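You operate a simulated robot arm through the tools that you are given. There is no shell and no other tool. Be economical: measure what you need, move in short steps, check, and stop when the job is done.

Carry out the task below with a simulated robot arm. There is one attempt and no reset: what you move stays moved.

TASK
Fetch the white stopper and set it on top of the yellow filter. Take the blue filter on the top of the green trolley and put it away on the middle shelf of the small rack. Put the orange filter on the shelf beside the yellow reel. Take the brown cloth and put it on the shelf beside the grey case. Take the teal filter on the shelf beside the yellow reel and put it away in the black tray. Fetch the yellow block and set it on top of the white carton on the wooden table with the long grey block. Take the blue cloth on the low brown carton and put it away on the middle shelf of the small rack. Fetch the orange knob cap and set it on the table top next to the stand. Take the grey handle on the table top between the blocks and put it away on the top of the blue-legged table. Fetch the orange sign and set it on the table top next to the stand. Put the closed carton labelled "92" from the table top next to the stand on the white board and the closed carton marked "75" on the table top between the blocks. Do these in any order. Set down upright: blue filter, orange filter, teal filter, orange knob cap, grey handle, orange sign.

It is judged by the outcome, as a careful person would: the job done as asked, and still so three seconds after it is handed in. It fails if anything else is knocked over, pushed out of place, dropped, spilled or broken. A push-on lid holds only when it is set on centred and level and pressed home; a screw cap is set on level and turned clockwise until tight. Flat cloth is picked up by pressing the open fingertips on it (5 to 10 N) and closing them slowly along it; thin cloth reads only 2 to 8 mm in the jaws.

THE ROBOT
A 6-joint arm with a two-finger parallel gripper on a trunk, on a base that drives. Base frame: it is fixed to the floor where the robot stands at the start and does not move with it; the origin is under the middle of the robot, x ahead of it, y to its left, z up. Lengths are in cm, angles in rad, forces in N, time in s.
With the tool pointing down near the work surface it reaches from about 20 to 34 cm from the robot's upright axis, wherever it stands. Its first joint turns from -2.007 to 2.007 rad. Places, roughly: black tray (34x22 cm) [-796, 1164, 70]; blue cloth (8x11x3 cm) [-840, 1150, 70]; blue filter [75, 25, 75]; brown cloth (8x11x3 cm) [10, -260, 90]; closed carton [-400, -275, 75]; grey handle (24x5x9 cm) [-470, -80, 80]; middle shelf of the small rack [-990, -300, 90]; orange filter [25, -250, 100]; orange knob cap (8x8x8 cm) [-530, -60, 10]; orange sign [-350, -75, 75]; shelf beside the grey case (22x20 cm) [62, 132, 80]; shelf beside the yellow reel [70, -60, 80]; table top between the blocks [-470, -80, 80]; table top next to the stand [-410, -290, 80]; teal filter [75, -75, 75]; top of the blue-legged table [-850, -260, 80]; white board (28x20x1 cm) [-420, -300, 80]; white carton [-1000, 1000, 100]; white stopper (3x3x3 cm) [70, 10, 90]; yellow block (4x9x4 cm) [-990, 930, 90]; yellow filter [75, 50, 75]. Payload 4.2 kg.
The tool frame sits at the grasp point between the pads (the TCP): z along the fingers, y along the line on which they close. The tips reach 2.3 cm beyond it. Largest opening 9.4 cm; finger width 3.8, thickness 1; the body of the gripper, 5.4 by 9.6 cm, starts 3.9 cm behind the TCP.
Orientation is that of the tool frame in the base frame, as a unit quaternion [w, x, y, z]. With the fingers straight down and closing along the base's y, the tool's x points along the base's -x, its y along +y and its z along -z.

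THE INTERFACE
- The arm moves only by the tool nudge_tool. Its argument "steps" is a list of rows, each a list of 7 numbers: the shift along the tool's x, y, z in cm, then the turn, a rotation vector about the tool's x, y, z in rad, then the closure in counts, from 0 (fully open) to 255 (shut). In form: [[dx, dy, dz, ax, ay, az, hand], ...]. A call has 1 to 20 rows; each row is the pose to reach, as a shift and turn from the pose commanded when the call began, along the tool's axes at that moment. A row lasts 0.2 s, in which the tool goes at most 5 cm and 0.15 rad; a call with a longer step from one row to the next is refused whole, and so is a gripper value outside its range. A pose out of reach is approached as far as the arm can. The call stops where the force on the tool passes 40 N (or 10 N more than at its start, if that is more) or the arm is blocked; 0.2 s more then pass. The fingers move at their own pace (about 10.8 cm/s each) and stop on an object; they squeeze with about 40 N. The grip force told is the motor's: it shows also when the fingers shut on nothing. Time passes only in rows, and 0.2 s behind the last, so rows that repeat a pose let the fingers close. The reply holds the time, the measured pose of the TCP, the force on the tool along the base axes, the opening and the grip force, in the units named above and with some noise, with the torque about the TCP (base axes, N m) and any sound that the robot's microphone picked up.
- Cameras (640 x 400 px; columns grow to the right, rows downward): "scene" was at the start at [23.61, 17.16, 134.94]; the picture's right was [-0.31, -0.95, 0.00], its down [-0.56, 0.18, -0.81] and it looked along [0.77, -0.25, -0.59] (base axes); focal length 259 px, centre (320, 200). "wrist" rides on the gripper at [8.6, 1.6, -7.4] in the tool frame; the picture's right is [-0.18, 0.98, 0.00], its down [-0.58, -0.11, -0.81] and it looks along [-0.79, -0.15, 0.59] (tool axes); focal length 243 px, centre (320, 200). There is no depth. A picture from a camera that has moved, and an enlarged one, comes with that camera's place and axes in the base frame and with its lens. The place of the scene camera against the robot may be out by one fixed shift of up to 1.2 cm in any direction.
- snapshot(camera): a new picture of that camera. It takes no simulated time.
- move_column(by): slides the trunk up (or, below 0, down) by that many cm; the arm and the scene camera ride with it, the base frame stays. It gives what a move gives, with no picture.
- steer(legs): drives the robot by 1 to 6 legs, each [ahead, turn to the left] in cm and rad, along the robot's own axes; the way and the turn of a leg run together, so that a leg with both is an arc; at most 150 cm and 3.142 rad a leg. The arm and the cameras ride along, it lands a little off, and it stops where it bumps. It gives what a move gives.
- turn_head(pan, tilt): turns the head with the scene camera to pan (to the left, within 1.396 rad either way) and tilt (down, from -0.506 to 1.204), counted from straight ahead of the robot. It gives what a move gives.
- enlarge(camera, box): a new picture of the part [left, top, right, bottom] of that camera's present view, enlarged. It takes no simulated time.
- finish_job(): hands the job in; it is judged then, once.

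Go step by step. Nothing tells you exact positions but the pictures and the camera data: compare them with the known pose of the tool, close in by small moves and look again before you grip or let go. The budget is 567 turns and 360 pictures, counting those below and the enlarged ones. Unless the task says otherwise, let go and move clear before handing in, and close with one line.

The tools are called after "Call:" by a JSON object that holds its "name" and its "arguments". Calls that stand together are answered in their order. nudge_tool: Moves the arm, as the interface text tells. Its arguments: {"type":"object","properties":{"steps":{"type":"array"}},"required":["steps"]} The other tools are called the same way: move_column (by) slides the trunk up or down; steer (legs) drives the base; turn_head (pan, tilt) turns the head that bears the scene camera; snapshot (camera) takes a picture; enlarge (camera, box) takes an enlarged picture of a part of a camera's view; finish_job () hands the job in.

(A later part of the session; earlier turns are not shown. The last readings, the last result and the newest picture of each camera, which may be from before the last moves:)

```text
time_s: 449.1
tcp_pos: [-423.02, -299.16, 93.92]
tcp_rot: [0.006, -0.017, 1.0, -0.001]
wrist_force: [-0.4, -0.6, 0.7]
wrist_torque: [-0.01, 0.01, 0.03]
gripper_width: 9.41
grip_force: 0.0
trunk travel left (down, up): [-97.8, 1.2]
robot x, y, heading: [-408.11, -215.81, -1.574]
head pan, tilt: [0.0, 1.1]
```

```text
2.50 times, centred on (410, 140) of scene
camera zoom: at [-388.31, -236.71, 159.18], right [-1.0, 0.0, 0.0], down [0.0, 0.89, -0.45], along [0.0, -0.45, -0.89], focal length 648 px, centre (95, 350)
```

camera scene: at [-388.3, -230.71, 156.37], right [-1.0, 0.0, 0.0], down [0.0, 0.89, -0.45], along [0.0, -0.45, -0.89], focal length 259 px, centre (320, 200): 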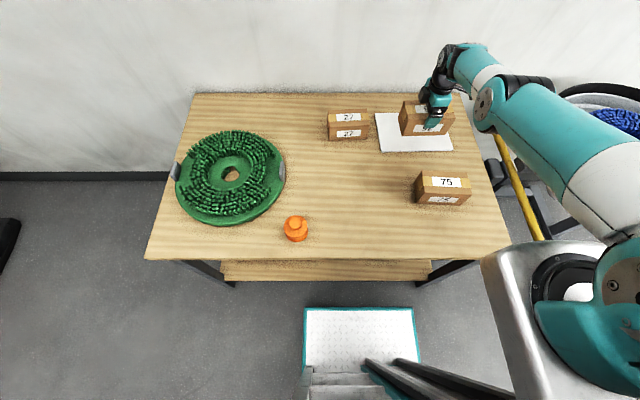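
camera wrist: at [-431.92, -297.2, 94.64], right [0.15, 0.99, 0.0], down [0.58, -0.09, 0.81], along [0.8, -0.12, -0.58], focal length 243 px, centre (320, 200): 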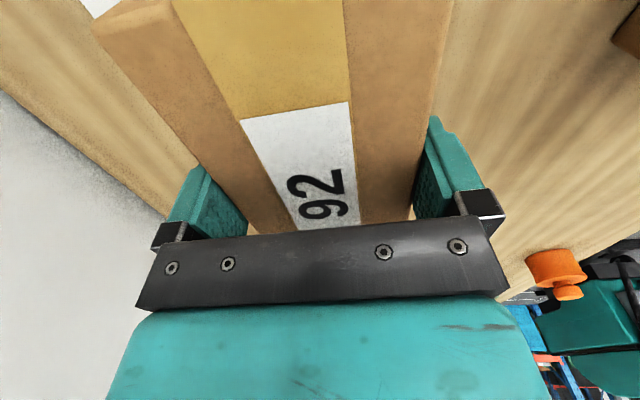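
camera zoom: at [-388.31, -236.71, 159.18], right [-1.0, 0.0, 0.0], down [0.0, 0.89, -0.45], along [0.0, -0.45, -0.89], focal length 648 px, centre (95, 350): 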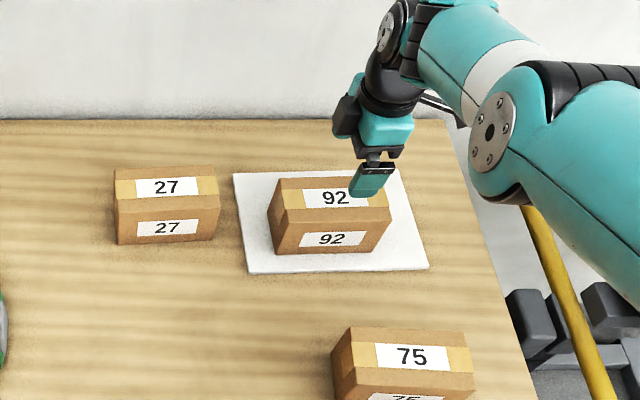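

92 sits on the white board. Next carton 75: I back off 12 cm and move above it.

Call:
{"name": "steer", "arguments": {"legs": [[-12, 0]]}}

Call:
{"name": "nudge_tool", "arguments": {"steps": [[2, 4, 0, 0, 0, 0, 0], [4, 8, 0, 0, 0, 0, 0], [4.5, 12, 0, 0, 0, 0, 0], [4.5, 15, 0, 0, 0, 0, 0], [4.5, 15, 0, 0, 0, 0, 0]]}}

Call:
{"name": "snapshot", "arguments": {"camera": "wrist"}}

Call:
{"name": "snapshot", "arguments": {"camera": "scene"}}

```text
time_s: 450.3
tcp_pos: [-423.09, -287.24, 93.95]
tcp_rot: [0.006, -0.017, 1.0, -0.001]
wrist_force: [0.5, -0.3, -0.5]
wrist_torque: [0.0, 0.0, 0.0]
gripper_width: 9.4
grip_force: 0.1
trunk travel left (down, up): [-97.8, 1.2]
robot x, y, heading: [-407.82, -203.71, -1.575]
head pan, tilt: [0.0, 1.1]
```

```text
time_s: 451.5
tcp_pos: [-428.2, -272.39, 93.76]
tcp_rot: [0.006, -0.018, 1.0, -0.001]
wrist_force: [0.4, 0.4, -0.8]
wrist_torque: [0.02, 0.02, 0.0]
gripper_width: 9.41
grip_force: 0.0
trunk travel left (down, up): [-97.8, 1.2]
robot x, y, heading: [-407.8, -203.28, -1.571]
head pan, tilt: [0.0, 1.1]
```

```text
213 pictures are left
camera wrist: at [-436.87, -271.1, 101.13], right [0.15, 0.99, 0.0], down [0.58, -0.09, 0.81], along [0.8, -0.12, -0.58], focal length 243 px, centre (320, 200)
```

wrist: 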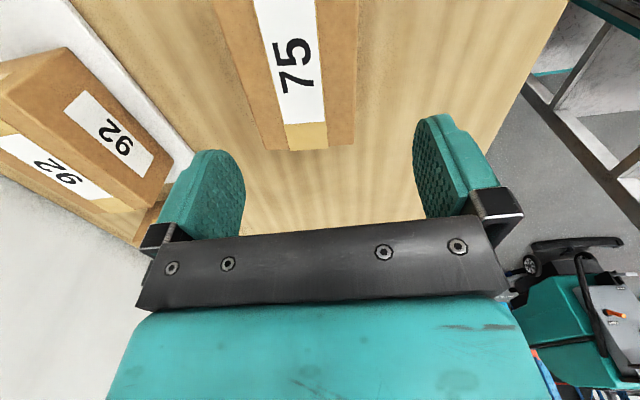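

```text
212 pictures are left
camera scene: at [-388.34, -224.74, 159.18], right [-1.0, 0.0, 0.0], down [0.0, 0.89, -0.45], along [0.0, -0.45, -0.89], focal length 259 px, centre (320, 200)
```

scene: 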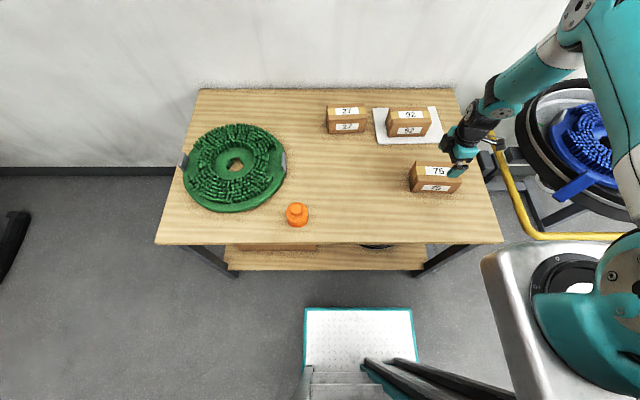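

Call:
{"name": "nudge_tool", "arguments": {"steps": [[1, -0.6, 2, 0, 0, 0.087, 0], [1.8, -1.2, 5, 0, 0, 0.087, 0], [1.8, -1.2, 5, 0, 0, 0.087, 0]]}}

Call:
{"name": "snapshot", "arguments": {"camera": "wrist"}}

```text
time_s: 452.3
tcp_pos: [-429.91, -273.55, 88.76]
tcp_rot: [0.006, 0.026, 1.0, 0.0]
wrist_force: [0.1, 0.0, 0.5]
wrist_torque: [-0.04, 0.0, -0.01]
gripper_width: 9.41
grip_force: 0.0
trunk travel left (down, up): [-97.8, 1.2]
robot x, y, heading: [-407.58, -203.73, -1.577]
head pan, tilt: [0.0, 1.1]
```

```text
211 pictures are left
camera wrist: at [-438.53, -271.48, 96.07], right [0.24, 0.97, 0.0], down [0.57, -0.14, 0.81], along [0.79, -0.19, -0.58], focal length 243 px, centre (320, 200)
```

wrist: 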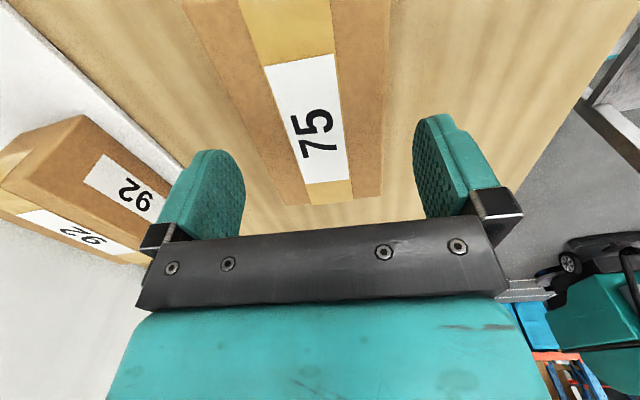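

Call:
{"name": "nudge_tool", "arguments": {"steps": [[0, -0.4, 2, 0, 0, 0, 0], [0, -0.4, 4, 0, 0, 0, 0], [0, -0.4, 5.5, 0, 0, 0, 0], [0, -0.4, 5.5, 0, 0, 0, 0]]}}

Call:
{"name": "nudge_tool", "arguments": {"steps": [[0, 0, 0, 0, 0, 0, 60], [0, 0, 0, 0, 0, 0, 120], [0, 0, 0, 0, 0, 0, 255], [0, 0, 0, 0, 0, 0, 255]]}}

```text
time_s: 453.3
tcp_pos: [-429.91, -273.98, 83.38]
tcp_rot: [0.006, 0.027, 1.0, -0.001]
wrist_force: [0.4, -0.7, 0.4]
wrist_torque: [0.01, -0.03, 0.02]
gripper_width: 9.41
grip_force: 0.1
trunk travel left (down, up): [-97.8, 1.2]
robot x, y, heading: [-407.5, -203.27, -1.572]
head pan, tilt: [0.0, 1.1]
```

```text
time_s: 454.3
tcp_pos: [-429.86, -273.92, 83.4]
tcp_rot: [0.006, 0.027, 1.0, -0.001]
wrist_force: [0.5, -1.7, -0.5]
wrist_torque: [0.01, 0.01, 0.04]
gripper_width: 8.48
grip_force: 40.1
trunk travel left (down, up): [-97.8, 1.2]
robot x, y, heading: [-407.93, -203.73, -1.572]
head pan, tilt: [0.0, 1.1]
```

Call:
{"name": "nudge_tool", "arguments": {"steps": [[0, 0, -4, 0, 0, 0, 255], [0, 0, -8, 0, 0, 0, 255], [0, 0, -12, 0, 0, 0, 255], [-3, 2, -13, 0, 0, 0, 255], [-6, 4, -14, 0, 0, 0, 255], [-9, 6, -14, 0, 0, 0, 255], [-12, 8, -14, 0, 0, 0, 255], [-15, 11, -14, 0, 0, 0, 255], [-18, 14, -14, 0, 0, 0, 255], [-21, 17, -14, 0, 0, 0, 255], [-24, 20, -14, 0, 0, 0, 255], [-27, 20, -14, 0, 0, 0, 255], [-27, 20, -14, 0, 0, 0, 255]]}}

Call:
{"name": "steer", "arguments": {"legs": [[-28, 0], [0, -1.57], [0, -1.0]]}}

Call:
{"name": "turn_head", "arguments": {"pan": -0.4, "tilt": 0.6}}

Call:
{"name": "snapshot", "arguments": {"camera": "scene"}}

```text
time_s: 457.1
tcp_pos: [-401.76, -255.45, 97.61]
tcp_rot: [0.006, 0.026, 1.0, -0.001]
wrist_force: [-0.4, 0.1, -3.3]
wrist_torque: [-0.04, 0.03, 0.0]
gripper_width: 8.49
grip_force: 39.7
trunk travel left (down, up): [-97.8, 1.2]
robot x, y, heading: [-407.55, -203.36, -1.567]
head pan, tilt: [0.0, 1.1]
```

```text
time_s: 465.4
tcp_pos: [-441.51, -135.57, 97.71]
tcp_rot: [0.001, 0.965, 0.261, -0.006]
wrist_force: [0.7, -0.9, -1.5]
wrist_torque: [0.03, -0.05, 0.02]
gripper_width: 8.46
grip_force: 39.9
trunk travel left (down, up): [-97.8, 1.2]
robot x, y, heading: [-408.01, -175.88, 2.145]
head pan, tilt: [0.0, 1.1]
```

```text
time_s: 466.3
tcp_pos: [-441.51, -135.69, 97.73]
tcp_rot: [0.0, 0.966, 0.26, -0.006]
wrist_force: [0.2, -0.1, -3.0]
wrist_torque: [0.01, -0.02, 0.01]
gripper_width: 8.49
grip_force: 40.3
trunk travel left (down, up): [-97.8, 1.2]
robot x, y, heading: [-407.85, -175.4, 2.15]
head pan, tilt: [-0.4, 0.6]
```

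```text
210 pictures are left
camera scene: at [-434.02, -164.6, 163.03], right [0.98, 0.18, 0.0], down [0.1, -0.56, -0.82], along [-0.15, 0.81, -0.57], focal length 259 px, centre (320, 200)
```

scene: 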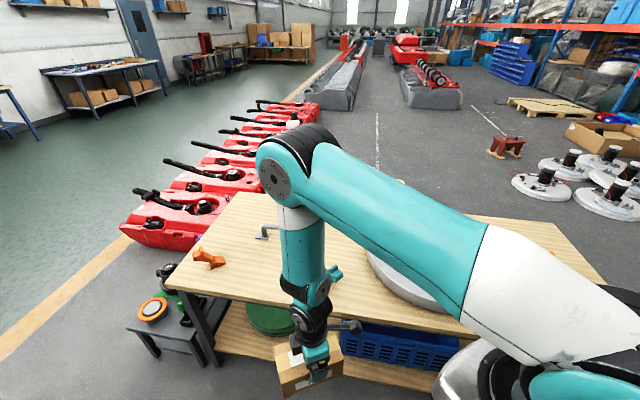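

The handle lies at about (-469,-77) with a grey block behind and orange/teal pieces at the front. I'll drive to (-473,-156) facing north and place carton 75 near (-466,-92).

Call:
{"name": "steer", "arguments": {"legs": [[0, 0.7], [66, 0], [0, -1.278]]}}

Call:
{"name": "turn_head", "arguments": {"pan": 0.0, "tilt": 1.0}}

Call:
{"name": "snapshot", "arguments": {"camera": "scene"}}

Call:
{"name": "snapshot", "arguments": {"camera": "wrist"}}

```text
time_s: 475.1
tcp_pos: [-476.91, -105.23, 97.68]
tcp_rot: [0.0, 0.999, -0.032, -0.006]
wrist_force: [-0.4, -0.2, -3.2]
wrist_torque: [0.02, 0.0, -0.02]
gripper_width: 8.46
grip_force: 39.9
trunk travel left (down, up): [-97.8, 1.2]
robot x, y, heading: [-471.35, -157.29, 1.566]
head pan, tilt: [-0.4, 0.6]
```

```text
time_s: 475.9
tcp_pos: [-476.89, -105.14, 97.61]
tcp_rot: [0.0, 0.999, -0.032, -0.006]
wrist_force: [0.0, 0.0, -1.8]
wrist_torque: [-0.01, -0.02, 0.01]
gripper_width: 8.46
grip_force: 39.9
trunk travel left (down, up): [-97.8, 1.2]
robot x, y, heading: [-471.43, -157.15, 1.557]
head pan, tilt: [0.0, 1.0]
```

```text
209 pictures are left
camera scene: at [-490.49, -134.41, 159.84], right [1.0, -0.01, 0.0], down [-0.01, -0.84, -0.54], along [0.01, 0.54, -0.84], focal length 259 px, centre (320, 200)
```

scene: 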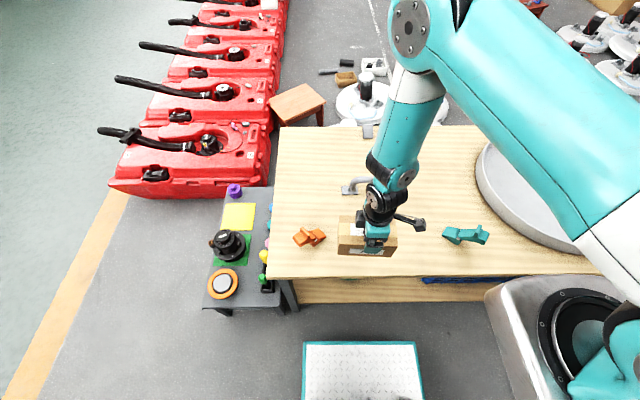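

```text
208 pictures are left
camera wrist: at [-468.25, -107.4, 104.98], right [-0.25, -0.97, 0.0], down [-0.56, 0.14, 0.81], along [-0.79, 0.2, -0.58], focal length 243 px, centre (320, 200)
```

wrist: 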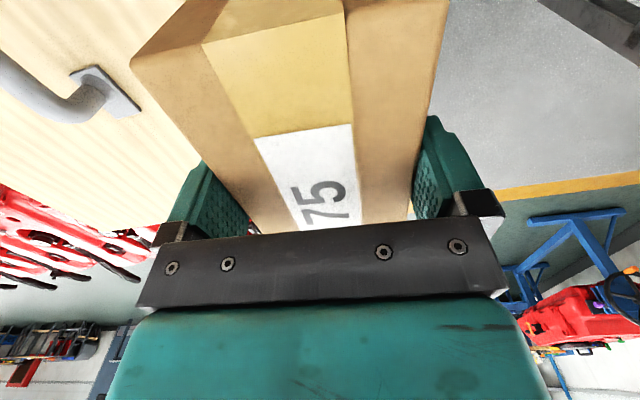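

Call:
{"name": "nudge_tool", "arguments": {"steps": [[3, -4, 0, 0, 0, -0.06, 255], [6, -8, 0, 0, 0, -0.06, 255], [9, -12, 0, 0, 0, -0.06, 255], [10.1, -13.3, 0, 0, 0, -0.06, 255], [10.1, -13.3, 4, 0, 0, -0.06, 255], [10.1, -13.3, 8, 0, 0, -0.06, 255], [10.1, -13.3, 10, 0, 0, -0.06, 255], [10.1, -13.3, 10, 0, 0, -0.06, 255]]}}

Call:
{"name": "snapshot", "arguments": {"camera": "scene"}}

Call:
{"name": "snapshot", "arguments": {"camera": "wrist"}}

```text
time_s: 477.7
tcp_pos: [-465.93, -92.45, 87.75]
tcp_rot: [0.0, 1.0, -0.001, -0.006]
wrist_force: [0.2, -0.8, -2.3]
wrist_torque: [-0.01, -0.01, 0.02]
gripper_width: 8.48
grip_force: 40.4
trunk travel left (down, up): [-97.8, 1.2]
robot x, y, heading: [-471.32, -157.14, 1.556]
head pan, tilt: [0.0, 1.0]
```

```text
207 pictures are left
camera scene: at [-490.48, -134.41, 159.84], right [1.0, -0.01, 0.0], down [-0.01, -0.84, -0.54], along [0.01, 0.54, -0.84], focal length 259 px, centre (320, 200)
```

scene: 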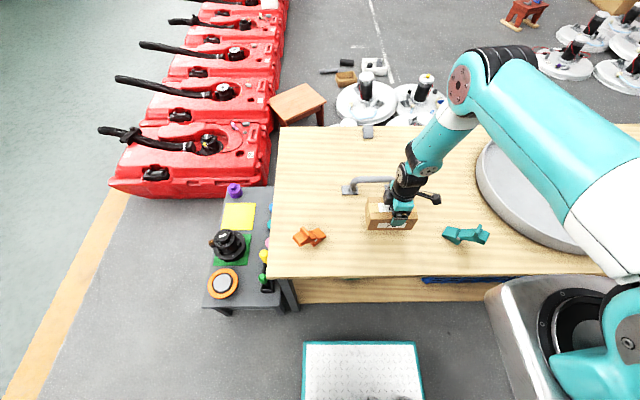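

```text
206 pictures are left
camera wrist: at [-457.29, -94.18, 95.07], right [-0.19, -0.98, 0.0], down [-0.57, 0.11, 0.81], along [-0.8, 0.15, -0.58], focal length 243 px, centre (320, 200)
```

wrist: 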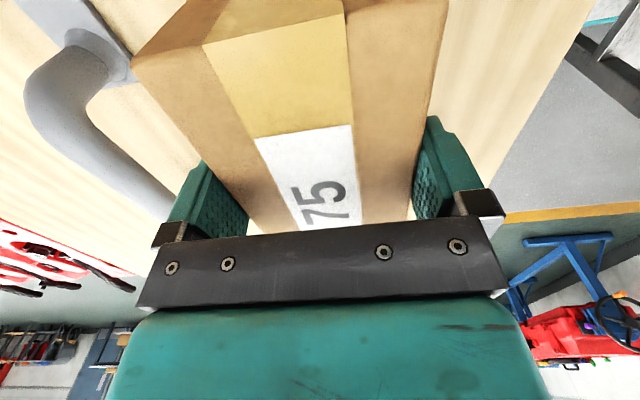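

Call:
{"name": "nudge_tool", "arguments": {"steps": [[0, 1, 0.8, 0, 0, 0, 255], [0, 2, 1.6, 0, 0, 0, 255], [0, 2, 2, 0, 0, 0, 255], [0, 2, 2, 0, 0, 0, 255]]}}

Call:
{"name": "nudge_tool", "arguments": {"steps": [[0, 0, 0.35, 0, 0, 0, 255], [0, 0, 0.35, 0, 0, 0, 255]]}}

Call:
{"name": "nudge_tool", "arguments": {"steps": [[0, 0, 0.35, 0, 0, 0, 255], [0, 0, 0.35, 0, 0, 0, 255]]}}

Call:
{"name": "nudge_tool", "arguments": {"steps": [[0, 0, 0.35, 0, 0, 0, 255], [0, 0, 0.35, 0, 0, 0, 255]]}}

```text
time_s: 478.7
tcp_pos: [-466.15, -94.47, 85.58]
tcp_rot: [-0.001, 1.0, -0.002, -0.006]
wrist_force: [-0.3, 0.0, -2.5]
wrist_torque: [0.03, -0.01, -0.05]
gripper_width: 8.47
grip_force: 40.2
trunk travel left (down, up): [-97.8, 1.2]
robot x, y, heading: [-471.75, -157.56, 1.562]
head pan, tilt: [0.0, 1.0]
```

```text
time_s: 479.3
tcp_pos: [-466.11, -94.65, 85.13]
tcp_rot: [-0.001, 1.0, -0.002, -0.006]
wrist_force: [0.1, -0.6, -2.7]
wrist_torque: [0.0, -0.04, 0.01]
gripper_width: 8.48
grip_force: 39.7
trunk travel left (down, up): [-97.8, 1.2]
robot x, y, heading: [-471.31, -157.01, 1.558]
head pan, tilt: [0.0, 1.0]
```

```text
time_s: 479.9
tcp_pos: [-466.13, -94.51, 84.91]
tcp_rot: [-0.001, 1.0, -0.002, -0.006]
wrist_force: [0.1, -0.3, -2.5]
wrist_torque: [0.02, -0.05, -0.02]
gripper_width: 8.46
grip_force: 39.6
trunk travel left (down, up): [-97.8, 1.2]
robot x, y, heading: [-471.39, -157.39, 1.562]
head pan, tilt: [0.0, 1.0]
```

```text
time_s: 480.5
tcp_pos: [-466.13, -94.48, 84.51]
tcp_rot: [-0.001, 1.0, -0.002, -0.005]
wrist_force: [1.4, 0.0, -2.6]
wrist_torque: [0.02, -0.03, 0.01]
gripper_width: 8.47
grip_force: 39.8
trunk travel left (down, up): [-97.8, 1.2]
robot x, y, heading: [-471.28, -157.13, 1.564]
head pan, tilt: [0.0, 1.0]
```

Call:
{"name": "nudge_tool", "arguments": {"steps": [[0, 0, 0.35, 0, 0, 0, 255], [0, 0, 0.35, 0, 0, 0, 255]]}}

Call:
{"name": "nudge_tool", "arguments": {"steps": [[0, 0, 0.35, 0, 0, 0, 255], [0, 0, 0.35, 0, 0, 0, 255]]}}

Call:
{"name": "nudge_tool", "arguments": {"steps": [[0, 0, 0.35, 0, 0, 0, 255], [0, 0, 0.35, 0, 0, 0, 255]]}}

Call:
{"name": "nudge_tool", "arguments": {"steps": [[0, 0, 0.35, 0, 0, 0, 255], [0, 0, 0.35, 0, 0, 0, 255]]}}

```text
time_s: 481.1
tcp_pos: [-466.13, -94.5, 84.15]
tcp_rot: [-0.001, 1.0, -0.002, -0.006]
wrist_force: [-0.1, -0.4, -3.5]
wrist_torque: [0.01, -0.02, 0.02]
gripper_width: 8.48
grip_force: 40.8
trunk travel left (down, up): [-97.8, 1.2]
robot x, y, heading: [-471.09, -157.24, 1.561]
head pan, tilt: [0.0, 1.0]
```

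```text
time_s: 481.7
tcp_pos: [-466.1, -94.6, 83.67]
tcp_rot: [-0.001, 1.0, -0.002, -0.007]
wrist_force: [-0.2, 0.2, -3.0]
wrist_torque: [-0.01, -0.01, -0.02]
gripper_width: 8.45
grip_force: 39.9
trunk travel left (down, up): [-97.8, 1.2]
robot x, y, heading: [-471.03, -157.28, 1.561]
head pan, tilt: [0.0, 1.0]
```

```text
time_s: 482.3
tcp_pos: [-466.1, -94.51, 83.45]
tcp_rot: [-0.001, 1.0, -0.002, -0.006]
wrist_force: [-0.1, -0.5, -3.4]
wrist_torque: [0.0, -0.07, 0.0]
gripper_width: 8.46
grip_force: 40.0
trunk travel left (down, up): [-97.8, 1.2]
robot x, y, heading: [-471.33, -156.96, 1.562]
head pan, tilt: [0.0, 1.0]
```

```text
time_s: 482.9
tcp_pos: [-466.07, -94.41, 83.3]
tcp_rot: [-0.004, 1.0, -0.002, -0.005]
wrist_force: [3.5, -1.5, 36.1]
wrist_torque: [-0.78, -0.02, 0.34]
gripper_width: 8.52
grip_force: 40.4
trunk travel left (down, up): [-97.8, 1.2]
robot x, y, heading: [-471.28, -157.21, 1.562]
head pan, tilt: [0.0, 1.0]
```

Call:
{"name": "nudge_tool", "arguments": {"steps": [[0, 0, -0.3, 0, 0, 0, 255], [0, 0, -0.3, 0, 0, 0, 60], [0, 0, -0.3, 0, 0, 0, 0], [0, 0, -0.3, 0, 0, 0, 0], [0, 0, -4, 0, 0, 0, 0], [0, 0, -8, 0, 0, 0, 0], [0, 0, -12, 0, 0, 0, 0], [0, 0, -15, 0, 0, 0, 0]]}}

Call:
{"name": "snapshot", "arguments": {"camera": "wrist"}}

Call:
{"name": "snapshot", "arguments": {"camera": "scene"}}

```text
time_s: 484.7
tcp_pos: [-466.12, -94.6, 98.07]
tcp_rot: [-0.001, 1.0, -0.002, -0.006]
wrist_force: [-0.5, -0.1, 0.4]
wrist_torque: [-0.02, -0.02, 0.03]
gripper_width: 9.41
grip_force: 0.1
trunk travel left (down, up): [-97.8, 1.2]
robot x, y, heading: [-470.93, -157.28, 1.563]
head pan, tilt: [0.0, 1.0]
```

```text
205 pictures are left
camera wrist: at [-457.29, -96.27, 105.43], right [-0.19, -0.98, 0.0], down [-0.57, 0.11, 0.81], along [-0.8, 0.15, -0.58], focal length 243 px, centre (320, 200)
```

wrist: 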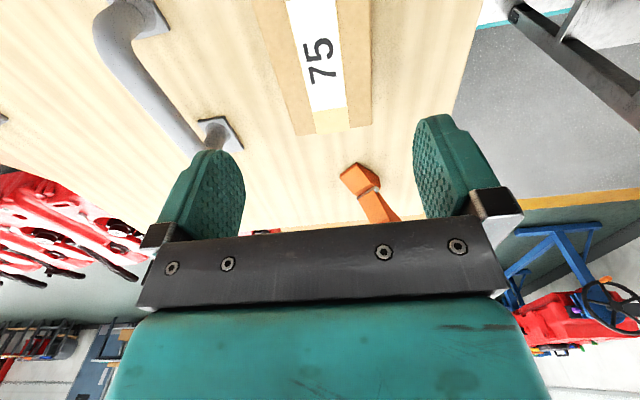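

```text
204 pictures are left
camera scene: at [-490.48, -134.4, 159.83], right [1.0, -0.01, 0.0], down [-0.01, -0.84, -0.54], along [0.01, 0.54, -0.84], focal length 259 px, centre (320, 200)
```

scene: 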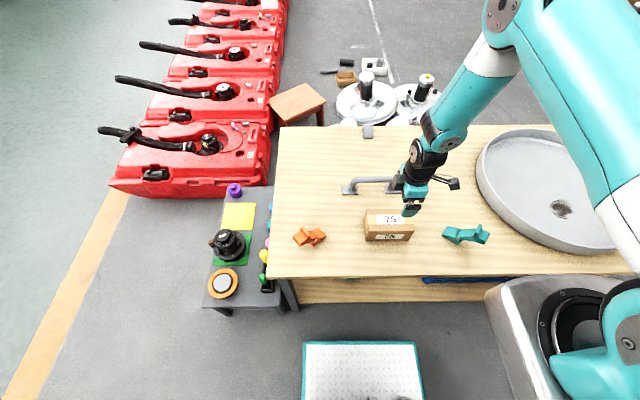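

Carton 75 is set. Now the grey handle: its bar runs along x at about (-470,-78). I go above it.

Call:
{"name": "nudge_tool", "arguments": {"steps": [[-1, -4, 0, 0, 0, 0, 0], [-2, -8, 0, 0, 0, 0, 0], [-3, -12, 0, 0, 0, 0, 0], [-3.9, -16.3, 0, 0, 0, 0, 0], [-3.9, -16.3, 3, 0, 0, 0, 0], [-3.9, -16.3, 3, 0, 0, 0, 0]]}}

Call:
{"name": "snapshot", "arguments": {"camera": "wrist"}}

Call:
{"name": "enlarge", "arguments": {"camera": "scene", "box": [320, 130, 460, 250]}}

```text
time_s: 486.1
tcp_pos: [-469.99, -78.22, 95.33]
tcp_rot: [-0.001, 1.0, -0.002, -0.006]
wrist_force: [-0.4, -0.7, -0.3]
wrist_torque: [0.0, -0.02, -0.02]
gripper_width: 9.38
grip_force: 0.0
trunk travel left (down, up): [-97.8, 1.2]
robot x, y, heading: [-471.51, -157.2, 1.56]
head pan, tilt: [0.0, 1.0]
```

```text
203 pictures are left
camera wrist: at [-461.16, -79.87, 102.6], right [-0.19, -0.98, 0.0], down [-0.57, 0.11, 0.81], along [-0.8, 0.15, -0.58], focal length 243 px, centre (320, 200)
```

wrist: 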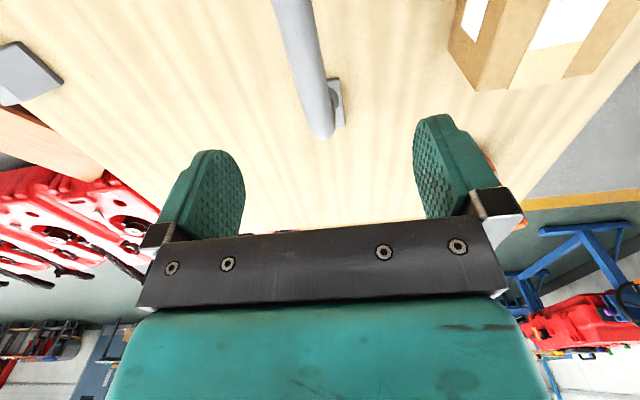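

```text
3.33 times, centred on (390, 190) of scene
camera zoom: at [-490.49, -134.42, 159.84], right [1.0, -0.01, 0.0], down [-0.01, -0.84, -0.54], along [0.01, 0.54, -0.84], focal length 863 px, centre (87, 233)
```

zoom: 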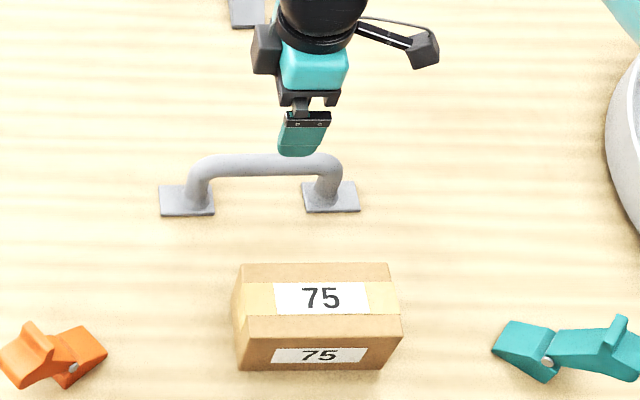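

Call:
{"name": "nudge_tool", "arguments": {"steps": [[0, -0.7, 3, 0, 0, 0, 0], [0, -0.7, 6, 0, 0, 0, 40], [0, -0.7, 9.3, 0, 0, 0, 60], [0, -0.7, 9.3, 0, 0, 0, 60]]}}

Call:
{"name": "snapshot", "arguments": {"camera": "wrist"}}

Call:
{"name": "enlarge", "arguments": {"camera": "scene", "box": [320, 130, 460, 250]}}

```text
time_s: 487.1
tcp_pos: [-469.97, -78.34, 86.24]
tcp_rot: [0.0, 1.0, -0.002, -0.005]
wrist_force: [-0.3, 1.0, 0.0]
wrist_torque: [0.05, 0.01, -0.01]
gripper_width: 7.2
grip_force: 0.0
out of reach, approached as far as the arm can: row 3, 4
trunk travel left (down, up): [-97.8, 1.2]
robot x, y, heading: [-471.55, -157.29, 1.562]
head pan, tilt: [0.0, 1.0]
```

```text
201 pictures are left
camera wrist: at [-461.2, -80.04, 93.6], right [-0.19, -0.98, 0.0], down [-0.57, 0.11, 0.81], along [-0.8, 0.15, -0.58], focal length 243 px, centre (320, 200)
```

wrist: 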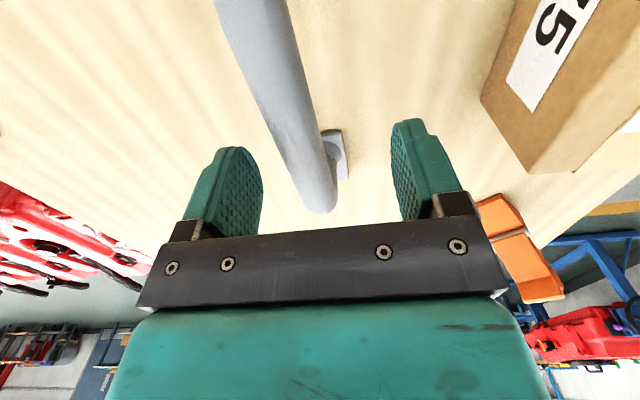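

```text
3.33 times, centred on (390, 190) of scene
camera zoom: at [-490.49, -134.42, 159.84], right [1.0, -0.01, 0.0], down [-0.01, -0.84, -0.54], along [0.01, 0.54, -0.84], focal length 863 px, centre (87, 233)
```

zoom: 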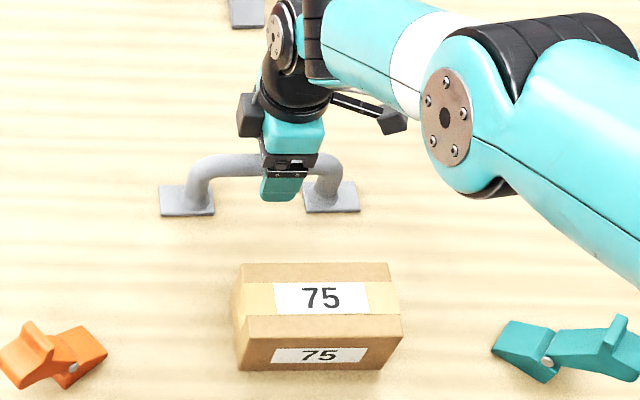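

Call:
{"name": "move_column", "arguments": {"by": -1.0}}

Call:
{"name": "nudge_tool", "arguments": {"steps": [[0, -0.4, 0, 0, 0, 0, 100], [0, -0.4, 0, 0, 0, 0, 150], [0, -0.4, 0, 0, 0, 0, 200], [0, -0.4, 0, 0, 0, 0, 255], [0, -0.4, 0, 0, 0, 0, 255]]}}

Call:
{"name": "snapshot", "arguments": {"camera": "wrist"}}

```text
time_s: 487.7
tcp_pos: [-469.94, -78.37, 85.27]
tcp_rot: [-0.001, 1.0, -0.002, -0.006]
wrist_force: [0.4, -0.3, -0.1]
wrist_torque: [-0.01, -0.02, 0.0]
gripper_width: 7.16
grip_force: 0.1
trunk travel left (down, up): [-96.8, 2.2]
robot x, y, heading: [-471.17, -157.29, 1.56]
head pan, tilt: [0.0, 1.0]
```

```text
time_s: 488.9
tcp_pos: [-469.96, -78.03, 85.32]
tcp_rot: [-0.001, 1.0, -0.002, -0.006]
wrist_force: [0.0, -0.1, 3.7]
wrist_torque: [-0.08, 0.05, 0.19]
gripper_width: 2.51
grip_force: 39.6
trunk travel left (down, up): [-96.8, 2.2]
robot x, y, heading: [-471.67, -156.82, 1.556]
head pan, tilt: [0.0, 1.0]
```

```text
199 pictures are left
camera wrist: at [-461.15, -79.77, 92.66], right [-0.19, -0.98, 0.0], down [-0.57, 0.11, 0.81], along [-0.8, 0.15, -0.58], focal length 243 px, centre (320, 200)
```

wrist: 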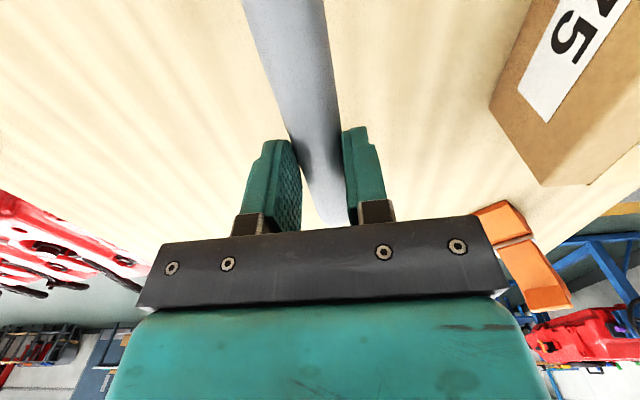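

Call:
{"name": "nudge_tool", "arguments": {"steps": [[0, 0, -2, 0, 0, 0, 255], [0, 0.5, -5, 0, 0, 0, 255], [0, 1.5, -9, 0, 0, 0, 255], [0, 3, -13, 0, 0, 0, 255], [0, 5, -17, 0, 0, 0, 255], [0, 5, -17, 0, 0, 0, 255]]}}

Call:
{"name": "snapshot", "arguments": {"camera": "wrist"}}

```text
time_s: 490.3
tcp_pos: [-470.91, -73.45, 95.82]
tcp_rot: [-0.002, 1.0, -0.002, -0.006]
wrist_force: [-0.1, 0.8, -1.9]
wrist_torque: [0.0, -0.01, 0.04]
gripper_width: 2.5
grip_force: 39.6
out of reach, approached as far as the arm can: row 1, 2, 3, 4, 5, 6
trunk travel left (down, up): [-96.8, 2.2]
robot x, y, heading: [-471.29, -157.39, 1.559]
head pan, tilt: [0.0, 1.0]
```

```text
198 pictures are left
camera wrist: at [-462.1, -74.98, 103.18], right [-0.19, -0.98, 0.0], down [-0.57, 0.11, 0.81], along [-0.8, 0.15, -0.58], focal length 243 px, centre (320, 200)
```

wrist: 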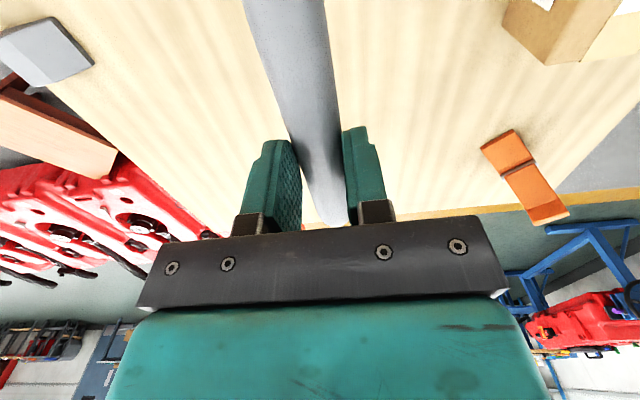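

Call:
{"name": "move_column", "arguments": {"by": 2}}

Call:
{"name": "steer", "arguments": {"legs": [[-28, 0]]}}

Call:
{"name": "nudge_tool", "arguments": {"steps": [[0, 4, 0, 0, 0, 0, 255], [0, 8, 0, 0, 0, 0, 255], [0, 12, 0, 0, 0, 0, 255], [0, 16, 0, 0, 0, 0, 255], [0, 20, 0, 0, 0, 0, 255], [0, 24, 0, 0, 0, 0, 255], [0, 28, 0, 0, 0, 0, 255], [0, 28, 0, 0, 0, 0, 255]]}}

Call:
{"name": "snapshot", "arguments": {"camera": "scene"}}

```text
time_s: 491.0
tcp_pos: [-470.93, -73.27, 97.89]
tcp_rot: [0.0, 1.0, -0.002, -0.006]
wrist_force: [-0.9, 0.1, -1.4]
wrist_torque: [-0.02, 0.01, 0.0]
gripper_width: 2.51
grip_force: 40.1
trunk travel left (down, up): [-98.8, 0.2]
robot x, y, heading: [-471.29, -157.2, 1.559]
head pan, tilt: [0.0, 1.0]
```

```text
time_s: 493.0
tcp_pos: [-470.84, -101.56, 97.8]
tcp_rot: [-0.002, 1.0, -0.003, -0.005]
wrist_force: [0.1, 0.6, -1.7]
wrist_torque: [0.01, -0.01, -0.03]
gripper_width: 2.51
grip_force: 40.6
trunk travel left (down, up): [-98.8, 0.2]
robot x, y, heading: [-471.84, -185.36, 1.556]
head pan, tilt: [0.0, 1.0]
```

```text
time_s: 494.8
tcp_pos: [-470.96, -129.59, 97.79]
tcp_rot: [-0.001, 1.0, -0.004, -0.006]
wrist_force: [-0.2, -0.5, -2.0]
wrist_torque: [0.02, -0.01, 0.02]
gripper_width: 2.47
grip_force: 39.8
out of reach, approached as far as the arm can: row 1
trunk travel left (down, up): [-98.8, 0.2]
robot x, y, heading: [-471.74, -185.16, 1.561]
head pan, tilt: [0.0, 1.0]
```

```text
197 pictures are left
camera scene: at [-490.77, -162.66, 160.84], right [1.0, -0.02, 0.0], down [-0.01, -0.84, -0.54], along [0.01, 0.54, -0.84], focal length 259 px, centre (320, 200)
```

scene: 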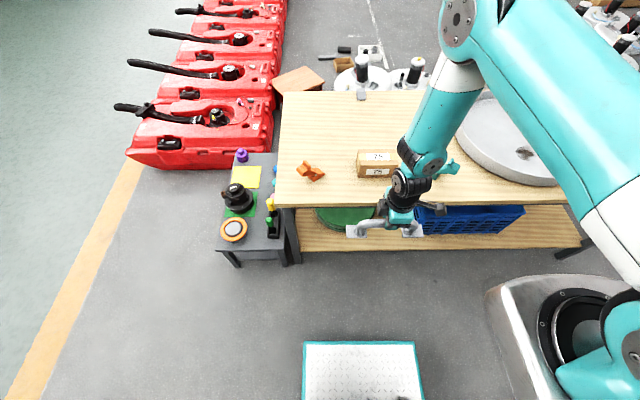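

Handle held. I carry it west to the blue-legged table (free strip around (-850,-268)).

Call:
{"name": "steer", "arguments": {"legs": [[0, 1.53], [150, 0], [150, 0], [70, 0], [0, 1.62]]}}

Call:
{"name": "turn_head", "arguments": {"pan": 0.0, "tilt": 0.8}}

Call:
{"name": "snapshot", "arguments": {"camera": "scene"}}

```text
time_s: 520.4
tcp_pos: [-840.17, -228.37, 97.79]
tcp_rot: [0.006, -0.017, 1.0, 0.0]
wrist_force: [0.7, -0.5, -0.4]
wrist_torque: [-0.02, 0.02, 0.01]
gripper_width: 0.0
grip_force: 40.2
trunk travel left (down, up): [-98.8, 0.2]
robot x, y, heading: [-841.72, -172.58, -1.546]
head pan, tilt: [0.0, 1.0]
```

```text
time_s: 521.1
tcp_pos: [-840.23, -228.44, 97.71]
tcp_rot: [0.006, -0.017, 1.0, -0.001]
wrist_force: [-0.2, -0.3, -0.5]
wrist_torque: [-0.02, -0.02, 0.01]
gripper_width: 0.0
grip_force: 39.8
trunk travel left (down, up): [-98.8, 0.2]
robot x, y, heading: [-841.78, -172.63, -1.547]
head pan, tilt: [0.0, 0.799]
```

```text
196 pictures are left
camera scene: at [-821.51, -194.81, 162.35], right [-1.0, -0.03, 0.0], down [-0.02, 0.72, -0.7], along [0.02, -0.7, -0.72], focal length 259 px, centre (320, 200)
```

scene: 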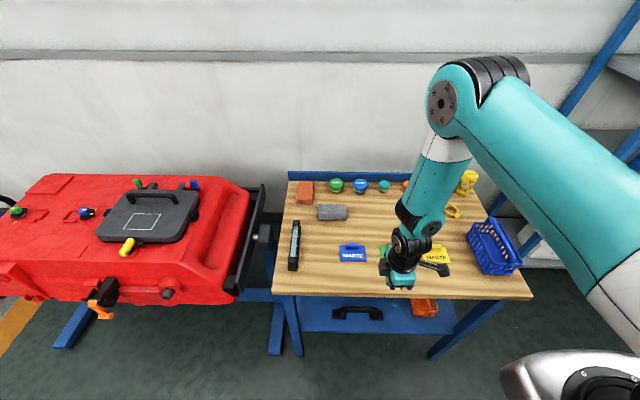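

The gripper is empty: the handle slipped out on the way. I turn and look back along the route to find it.

Call:
{"name": "steer", "arguments": {"legs": [[0, 1.55]]}}

Call:
{"name": "turn_head", "arguments": {"pan": 0.0, "tilt": 0.6}}

Call:
{"name": "snapshot", "arguments": {"camera": "scene"}}

Call:
{"name": "turn_head", "arguments": {"pan": 0.0, "tilt": 0.25}}

Call:
{"name": "snapshot", "arguments": {"camera": "scene"}}

```text
time_s: 525.3
tcp_pos: [-785.64, -171.76, 97.81]
tcp_rot: [-0.005, 0.714, -0.7, -0.004]
wrist_force: [-0.6, -0.2, 0.5]
wrist_torque: [0.03, 0.0, 0.03]
gripper_width: 0.0
grip_force: 39.8
trunk travel left (down, up): [-98.8, 0.2]
robot x, y, heading: [-841.96, -172.51, 0.012]
head pan, tilt: [0.0, 0.799]
```

```text
time_s: 526.1
tcp_pos: [-785.67, -171.85, 97.75]
tcp_rot: [-0.005, 0.714, -0.7, -0.003]
wrist_force: [0.4, -0.4, 0.5]
wrist_torque: [-0.04, -0.02, -0.03]
gripper_width: 0.03
grip_force: 39.7
trunk travel left (down, up): [-98.8, 0.2]
robot x, y, heading: [-840.96, -172.22, 0.009]
head pan, tilt: [0.0, 0.6]
```

```text
195 pictures are left
camera scene: at [-817.74, -152.3, 164.04], right [0.01, -1.0, 0.0], down [-0.57, -0.01, -0.82], along [0.82, 0.01, -0.57], focal length 259 px, centre (320, 200)
```

scene: 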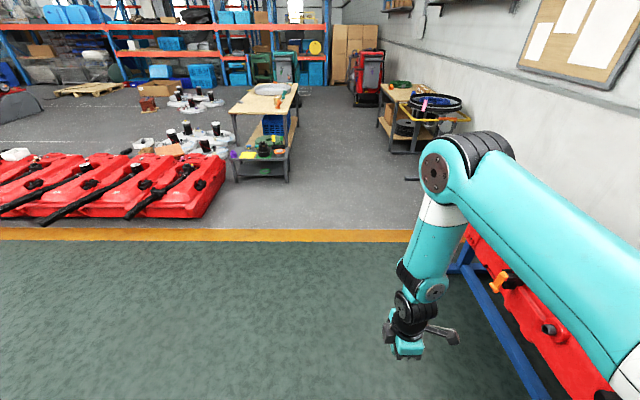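

```text
time_s: 526.9
tcp_pos: [-785.76, -171.78, 97.76]
tcp_rot: [-0.005, 0.714, -0.7, -0.004]
wrist_force: [0.1, -0.2, -0.1]
wrist_torque: [-0.01, -0.02, 0.0]
gripper_width: 0.0
grip_force: 40.0
trunk travel left (down, up): [-98.8, 0.2]
robot x, y, heading: [-841.89, -172.46, 0.006]
head pan, tilt: [0.0, 0.25]
```

```text
194 pictures are left
camera scene: at [-817.24, -152.3, 167.25], right [0.01, -1.0, 0.0], down [-0.25, 0.0, -0.97], along [0.97, 0.01, -0.25], focal length 259 px, centre (320, 200)
```

scene: 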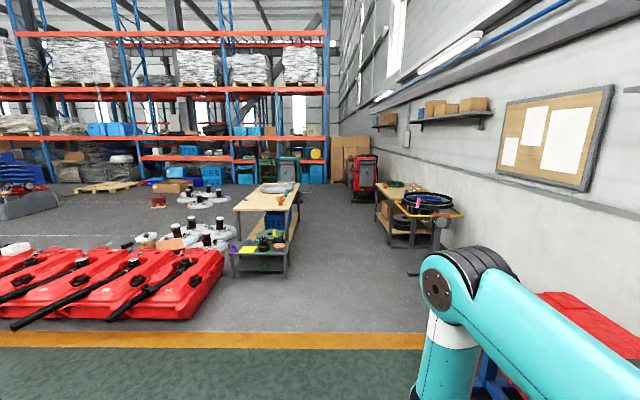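

Call:
{"name": "enlarge", "arguments": {"camera": "scene", "box": [220, 170, 460, 320]}}

Call:
{"name": "turn_head", "arguments": {"pan": 0.2, "tilt": 1.1}}

Call:
{"name": "snapshot", "arguments": {"camera": "scene"}}

Call:
{"name": "turn_head", "arguments": {"pan": -1.3, "tilt": 0.8}}

Call:
{"name": "snapshot", "arguments": {"camera": "scene"}}

```text
2.67 times, centred on (340, 245) of scene
camera zoom: at [-817.24, -152.3, 167.25], right [0.01, -1.0, 0.0], down [-0.25, 0.0, -0.97], along [0.97, 0.01, -0.25], focal length 691 px, centre (267, 80)
```

zoom: 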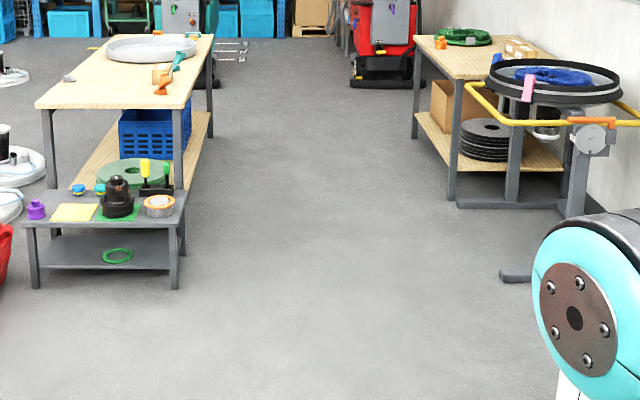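

```text
time_s: 528.1
tcp_pos: [-785.71, -171.75, 97.76]
tcp_rot: [-0.005, 0.714, -0.7, -0.004]
wrist_force: [-0.3, -0.2, -0.4]
wrist_torque: [-0.01, -0.01, 0.02]
gripper_width: 0.0
grip_force: 39.6
trunk travel left (down, up): [-98.8, 0.2]
robot x, y, heading: [-841.84, -172.65, 0.012]
head pan, tilt: [0.201, 1.1]
```

```text
192 pictures are left
camera scene: at [-820.4, -151.07, 160.18], right [0.21, -0.98, 0.0], down [-0.87, -0.19, -0.45], along [0.44, 0.1, -0.89], focal length 259 px, centre (320, 200)
```

scene: 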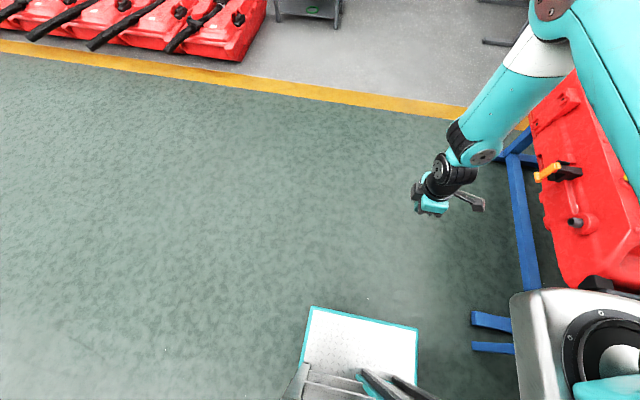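

```text
time_s: 529.7
tcp_pos: [-785.74, -171.74, 97.81]
tcp_rot: [-0.005, 0.714, -0.7, -0.003]
wrist_force: [0.4, 0.4, -0.6]
wrist_torque: [0.01, 0.02, -0.02]
gripper_width: 0.0
grip_force: 40.2
trunk travel left (down, up): [-98.8, 0.2]
robot x, y, heading: [-841.87, -172.62, 0.01]
head pan, tilt: [-1.3, 0.799]
```

```text
191 pictures are left
camera scene: at [-824.34, -160.14, 162.35], right [-0.96, -0.28, 0.0], down [-0.2, 0.69, -0.7], along [0.19, -0.67, -0.72], focal length 259 px, centre (320, 200)
```

scene: 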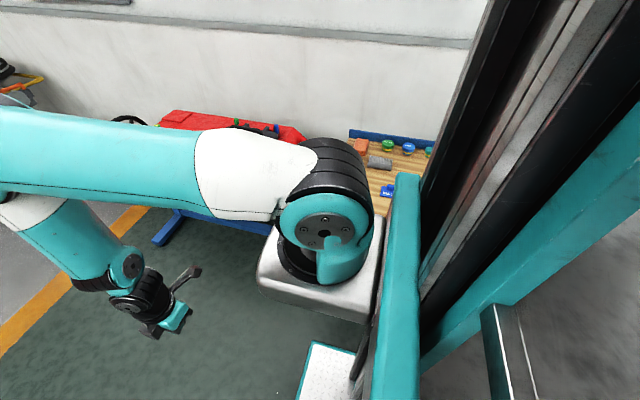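

Call:
{"name": "steer", "arguments": {"legs": [[0, 1.57], [0, 1.57]]}}

Call:
{"name": "turn_head", "arguments": {"pan": 0.5, "tilt": 0.8}}

Call:
{"name": "snapshot", "arguments": {"camera": "scene"}}

Call:
{"name": "turn_head", "arguments": {"pan": -0.6, "tilt": 0.6}}

Call:
{"name": "snapshot", "arguments": {"camera": "scene"}}

```text
time_s: 537.7
tcp_pos: [-897.66, -172.62, 97.75]
tcp_rot: [0.003, 0.703, 0.711, -0.004]
wrist_force: [0.1, 0.1, 0.2]
wrist_torque: [-0.01, 0.0, 0.02]
gripper_width: 0.0
grip_force: 40.1
trunk travel left (down, up): [-98.8, 0.2]
robot x, y, heading: [-841.51, -172.21, -3.136]
head pan, tilt: [-1.3, 0.799]
```

```text
time_s: 539.5
tcp_pos: [-897.68, -172.62, 97.67]
tcp_rot: [0.002, 0.703, 0.711, -0.005]
wrist_force: [0.5, -0.2, -0.1]
wrist_torque: [-0.02, -0.03, -0.02]
gripper_width: 0.0
grip_force: 40.0
trunk travel left (down, up): [-98.8, 0.2]
robot x, y, heading: [-841.46, -172.12, -3.141]
head pan, tilt: [0.499, 0.799]
```

```text
190 pictures are left
camera scene: at [-863.83, -195.43, 162.35], right [-0.48, 0.88, 0.0], down [0.63, 0.34, -0.7], along [-0.61, -0.33, -0.72], focal length 259 px, centre (320, 200)
```

scene: 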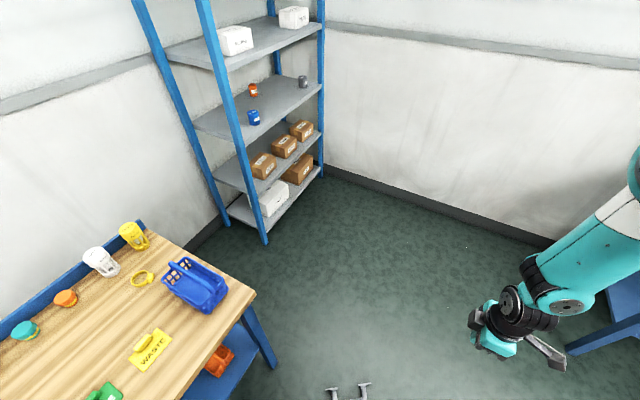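

```text
time_s: 540.8
tcp_pos: [-897.73, -172.51, 97.72]
tcp_rot: [0.003, 0.703, 0.711, -0.004]
wrist_force: [-0.6, 0.4, -0.6]
wrist_torque: [0.01, 0.01, -0.02]
gripper_width: 0.0
grip_force: 39.9
trunk travel left (down, up): [-98.8, 0.2]
robot x, y, heading: [-841.45, -172.28, -3.141]
head pan, tilt: [-0.6, 0.6]
```

```text
189 pictures are left
camera scene: at [-864.06, -186.59, 164.04], right [0.56, 0.83, 0.0], down [0.47, -0.32, -0.82], along [-0.68, 0.46, -0.57], focal length 259 px, centre (320, 200)
```

scene: 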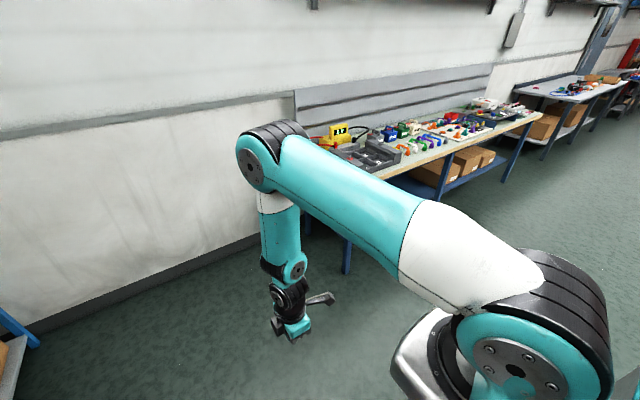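

Found: the handle lies on the floor near (-890,-193). I look closer.

Call:
{"name": "turn_head", "arguments": {"pan": 0.4, "tilt": 1.2}}

Call:
{"name": "snapshot", "arguments": {"camera": "scene"}}

```text
time_s: 542.1
tcp_pos: [-897.56, -172.57, 97.74]
tcp_rot: [0.003, 0.703, 0.711, -0.005]
wrist_force: [0.5, -0.4, 0.5]
wrist_torque: [0.01, -0.02, 0.01]
gripper_width: 0.0
grip_force: 39.7
trunk travel left (down, up): [-98.8, 0.2]
robot x, y, heading: [-841.66, -172.12, -3.144]
head pan, tilt: [0.4, 1.201]
```

```text
188 pictures are left
camera scene: at [-861.9, -193.74, 159.58], right [-0.39, 0.92, 0.0], down [0.86, 0.36, -0.36], along [-0.33, -0.14, -0.93], focal length 259 px, centre (320, 200)
```

scene: 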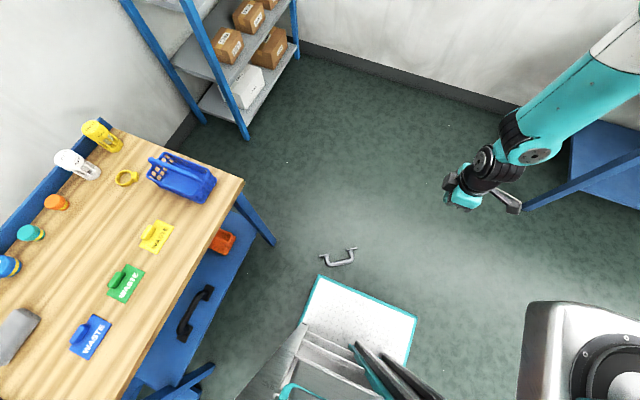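

The handle lies flat with its feet pointing west-southwest. To right it I must grip it from the west side, so I raise the arm and drive around the north side of it.

Call:
{"name": "nudge_tool", "arguments": {"steps": [[0, 0, -4, 0, 0, 0, 120], [0, 0, -8, 0, 0, 0, 0], [0, 0, -12, 0, 0, 0, 0], [0, 0, -16, 0, 0, 0, 0], [0, 0, -20, 0, 0, 0, 0], [0, 0, -20, 0, 0, 0, 0]]}}

Call:
{"name": "steer", "arguments": {"legs": [[0, -0.75], [60, 0], [0, 1.25], [93, 0]]}}

Call:
{"name": "turn_head", "arguments": {"pan": 0.9, "tilt": 0.9}}

Call:
{"name": "snapshot", "arguments": {"camera": "scene"}}

```text
time_s: 543.5
tcp_pos: [-897.79, -172.42, 117.83]
tcp_rot: [0.003, 0.704, 0.71, -0.005]
wrist_force: [0.4, -0.1, 0.2]
wrist_torque: [0.01, 0.04, 0.04]
gripper_width: 9.37
grip_force: 0.0
trunk travel left (down, up): [-98.8, 0.2]
robot x, y, heading: [-841.65, -172.43, -3.14]
head pan, tilt: [0.4, 1.201]
```

```text
time_s: 556.3
tcp_pos: [-1015.46, -203.72, 117.69]
tcp_rot: [0.004, 0.501, 0.866, -0.003]
wrist_force: [1.1, 0.4, -0.5]
wrist_torque: [0.01, -0.01, -0.02]
gripper_width: 9.4
grip_force: 0.0
trunk travel left (down, up): [-98.8, 0.2]
robot x, y, heading: [-966.5, -176.56, -2.628]
head pan, tilt: [0.4, 1.201]
```

```text
time_s: 557.3
tcp_pos: [-1015.49, -203.67, 117.69]
tcp_rot: [0.004, 0.501, 0.866, -0.003]
wrist_force: [-0.3, 0.3, -0.2]
wrist_torque: [0.05, -0.04, -0.04]
gripper_width: 9.4
grip_force: 0.1
trunk travel left (down, up): [-98.8, 0.2]
robot x, y, heading: [-966.12, -176.4, -2.627]
head pan, tilt: [0.901, 0.901]
```

```text
187 pictures are left
camera scene: at [-971.26, -207.8, 161.56], right [-0.99, 0.16, 0.0], down [0.12, 0.77, -0.62], along [-0.1, -0.61, -0.78], focal length 259 px, centre (320, 200)
```

scene: 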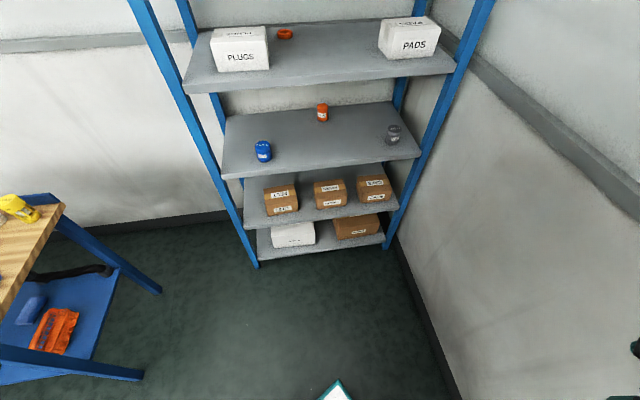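

Call:
{"name": "steer", "arguments": {"legs": [[0, 1.573], [56, 0], [0, 1.455]]}}

Call:
{"name": "turn_head", "arguments": {"pan": 0.0, "tilt": 1.15}}

Call:
{"name": "snapshot", "arguments": {"camera": "scene"}}

```text
time_s: 567.8
tcp_pos: [-886.79, -204.9, 117.67]
tcp_rot: [-0.004, 0.825, -0.565, -0.004]
wrist_force: [-0.4, 0.0, -0.2]
wrist_torque: [-0.02, -0.02, -0.02]
gripper_width: 9.41
grip_force: 0.0
trunk travel left (down, up): [-98.8, 0.2]
robot x, y, heading: [-939.38, -224.87, 0.361]
head pan, tilt: [0.901, 0.901]
```

```text
time_s: 569.0
tcp_pos: [-886.98, -204.89, 117.8]
tcp_rot: [-0.004, 0.825, -0.565, -0.004]
wrist_force: [-0.1, -0.6, -0.8]
wrist_torque: [-0.05, -0.02, -0.02]
gripper_width: 9.4
grip_force: 0.0
trunk travel left (down, up): [-98.8, 0.2]
robot x, y, heading: [-939.45, -224.87, 0.364]
head pan, tilt: [0.0, 1.15]
```

```text
186 pictures are left
camera scene: at [-926.33, -198.55, 159.87], right [0.35, -0.93, 0.0], down [-0.85, -0.32, -0.41], along [0.38, 0.14, -0.91], focal length 259 px, centre (320, 200)
```

scene: 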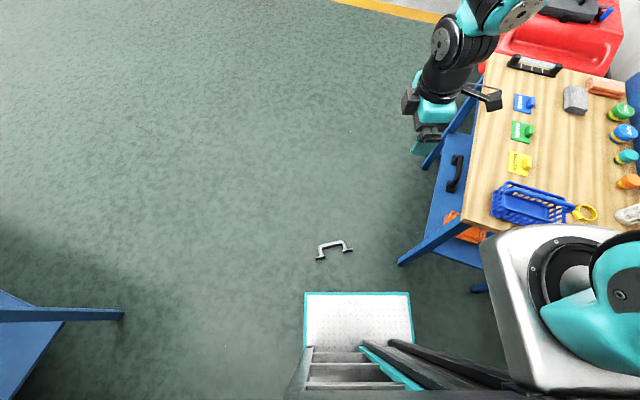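

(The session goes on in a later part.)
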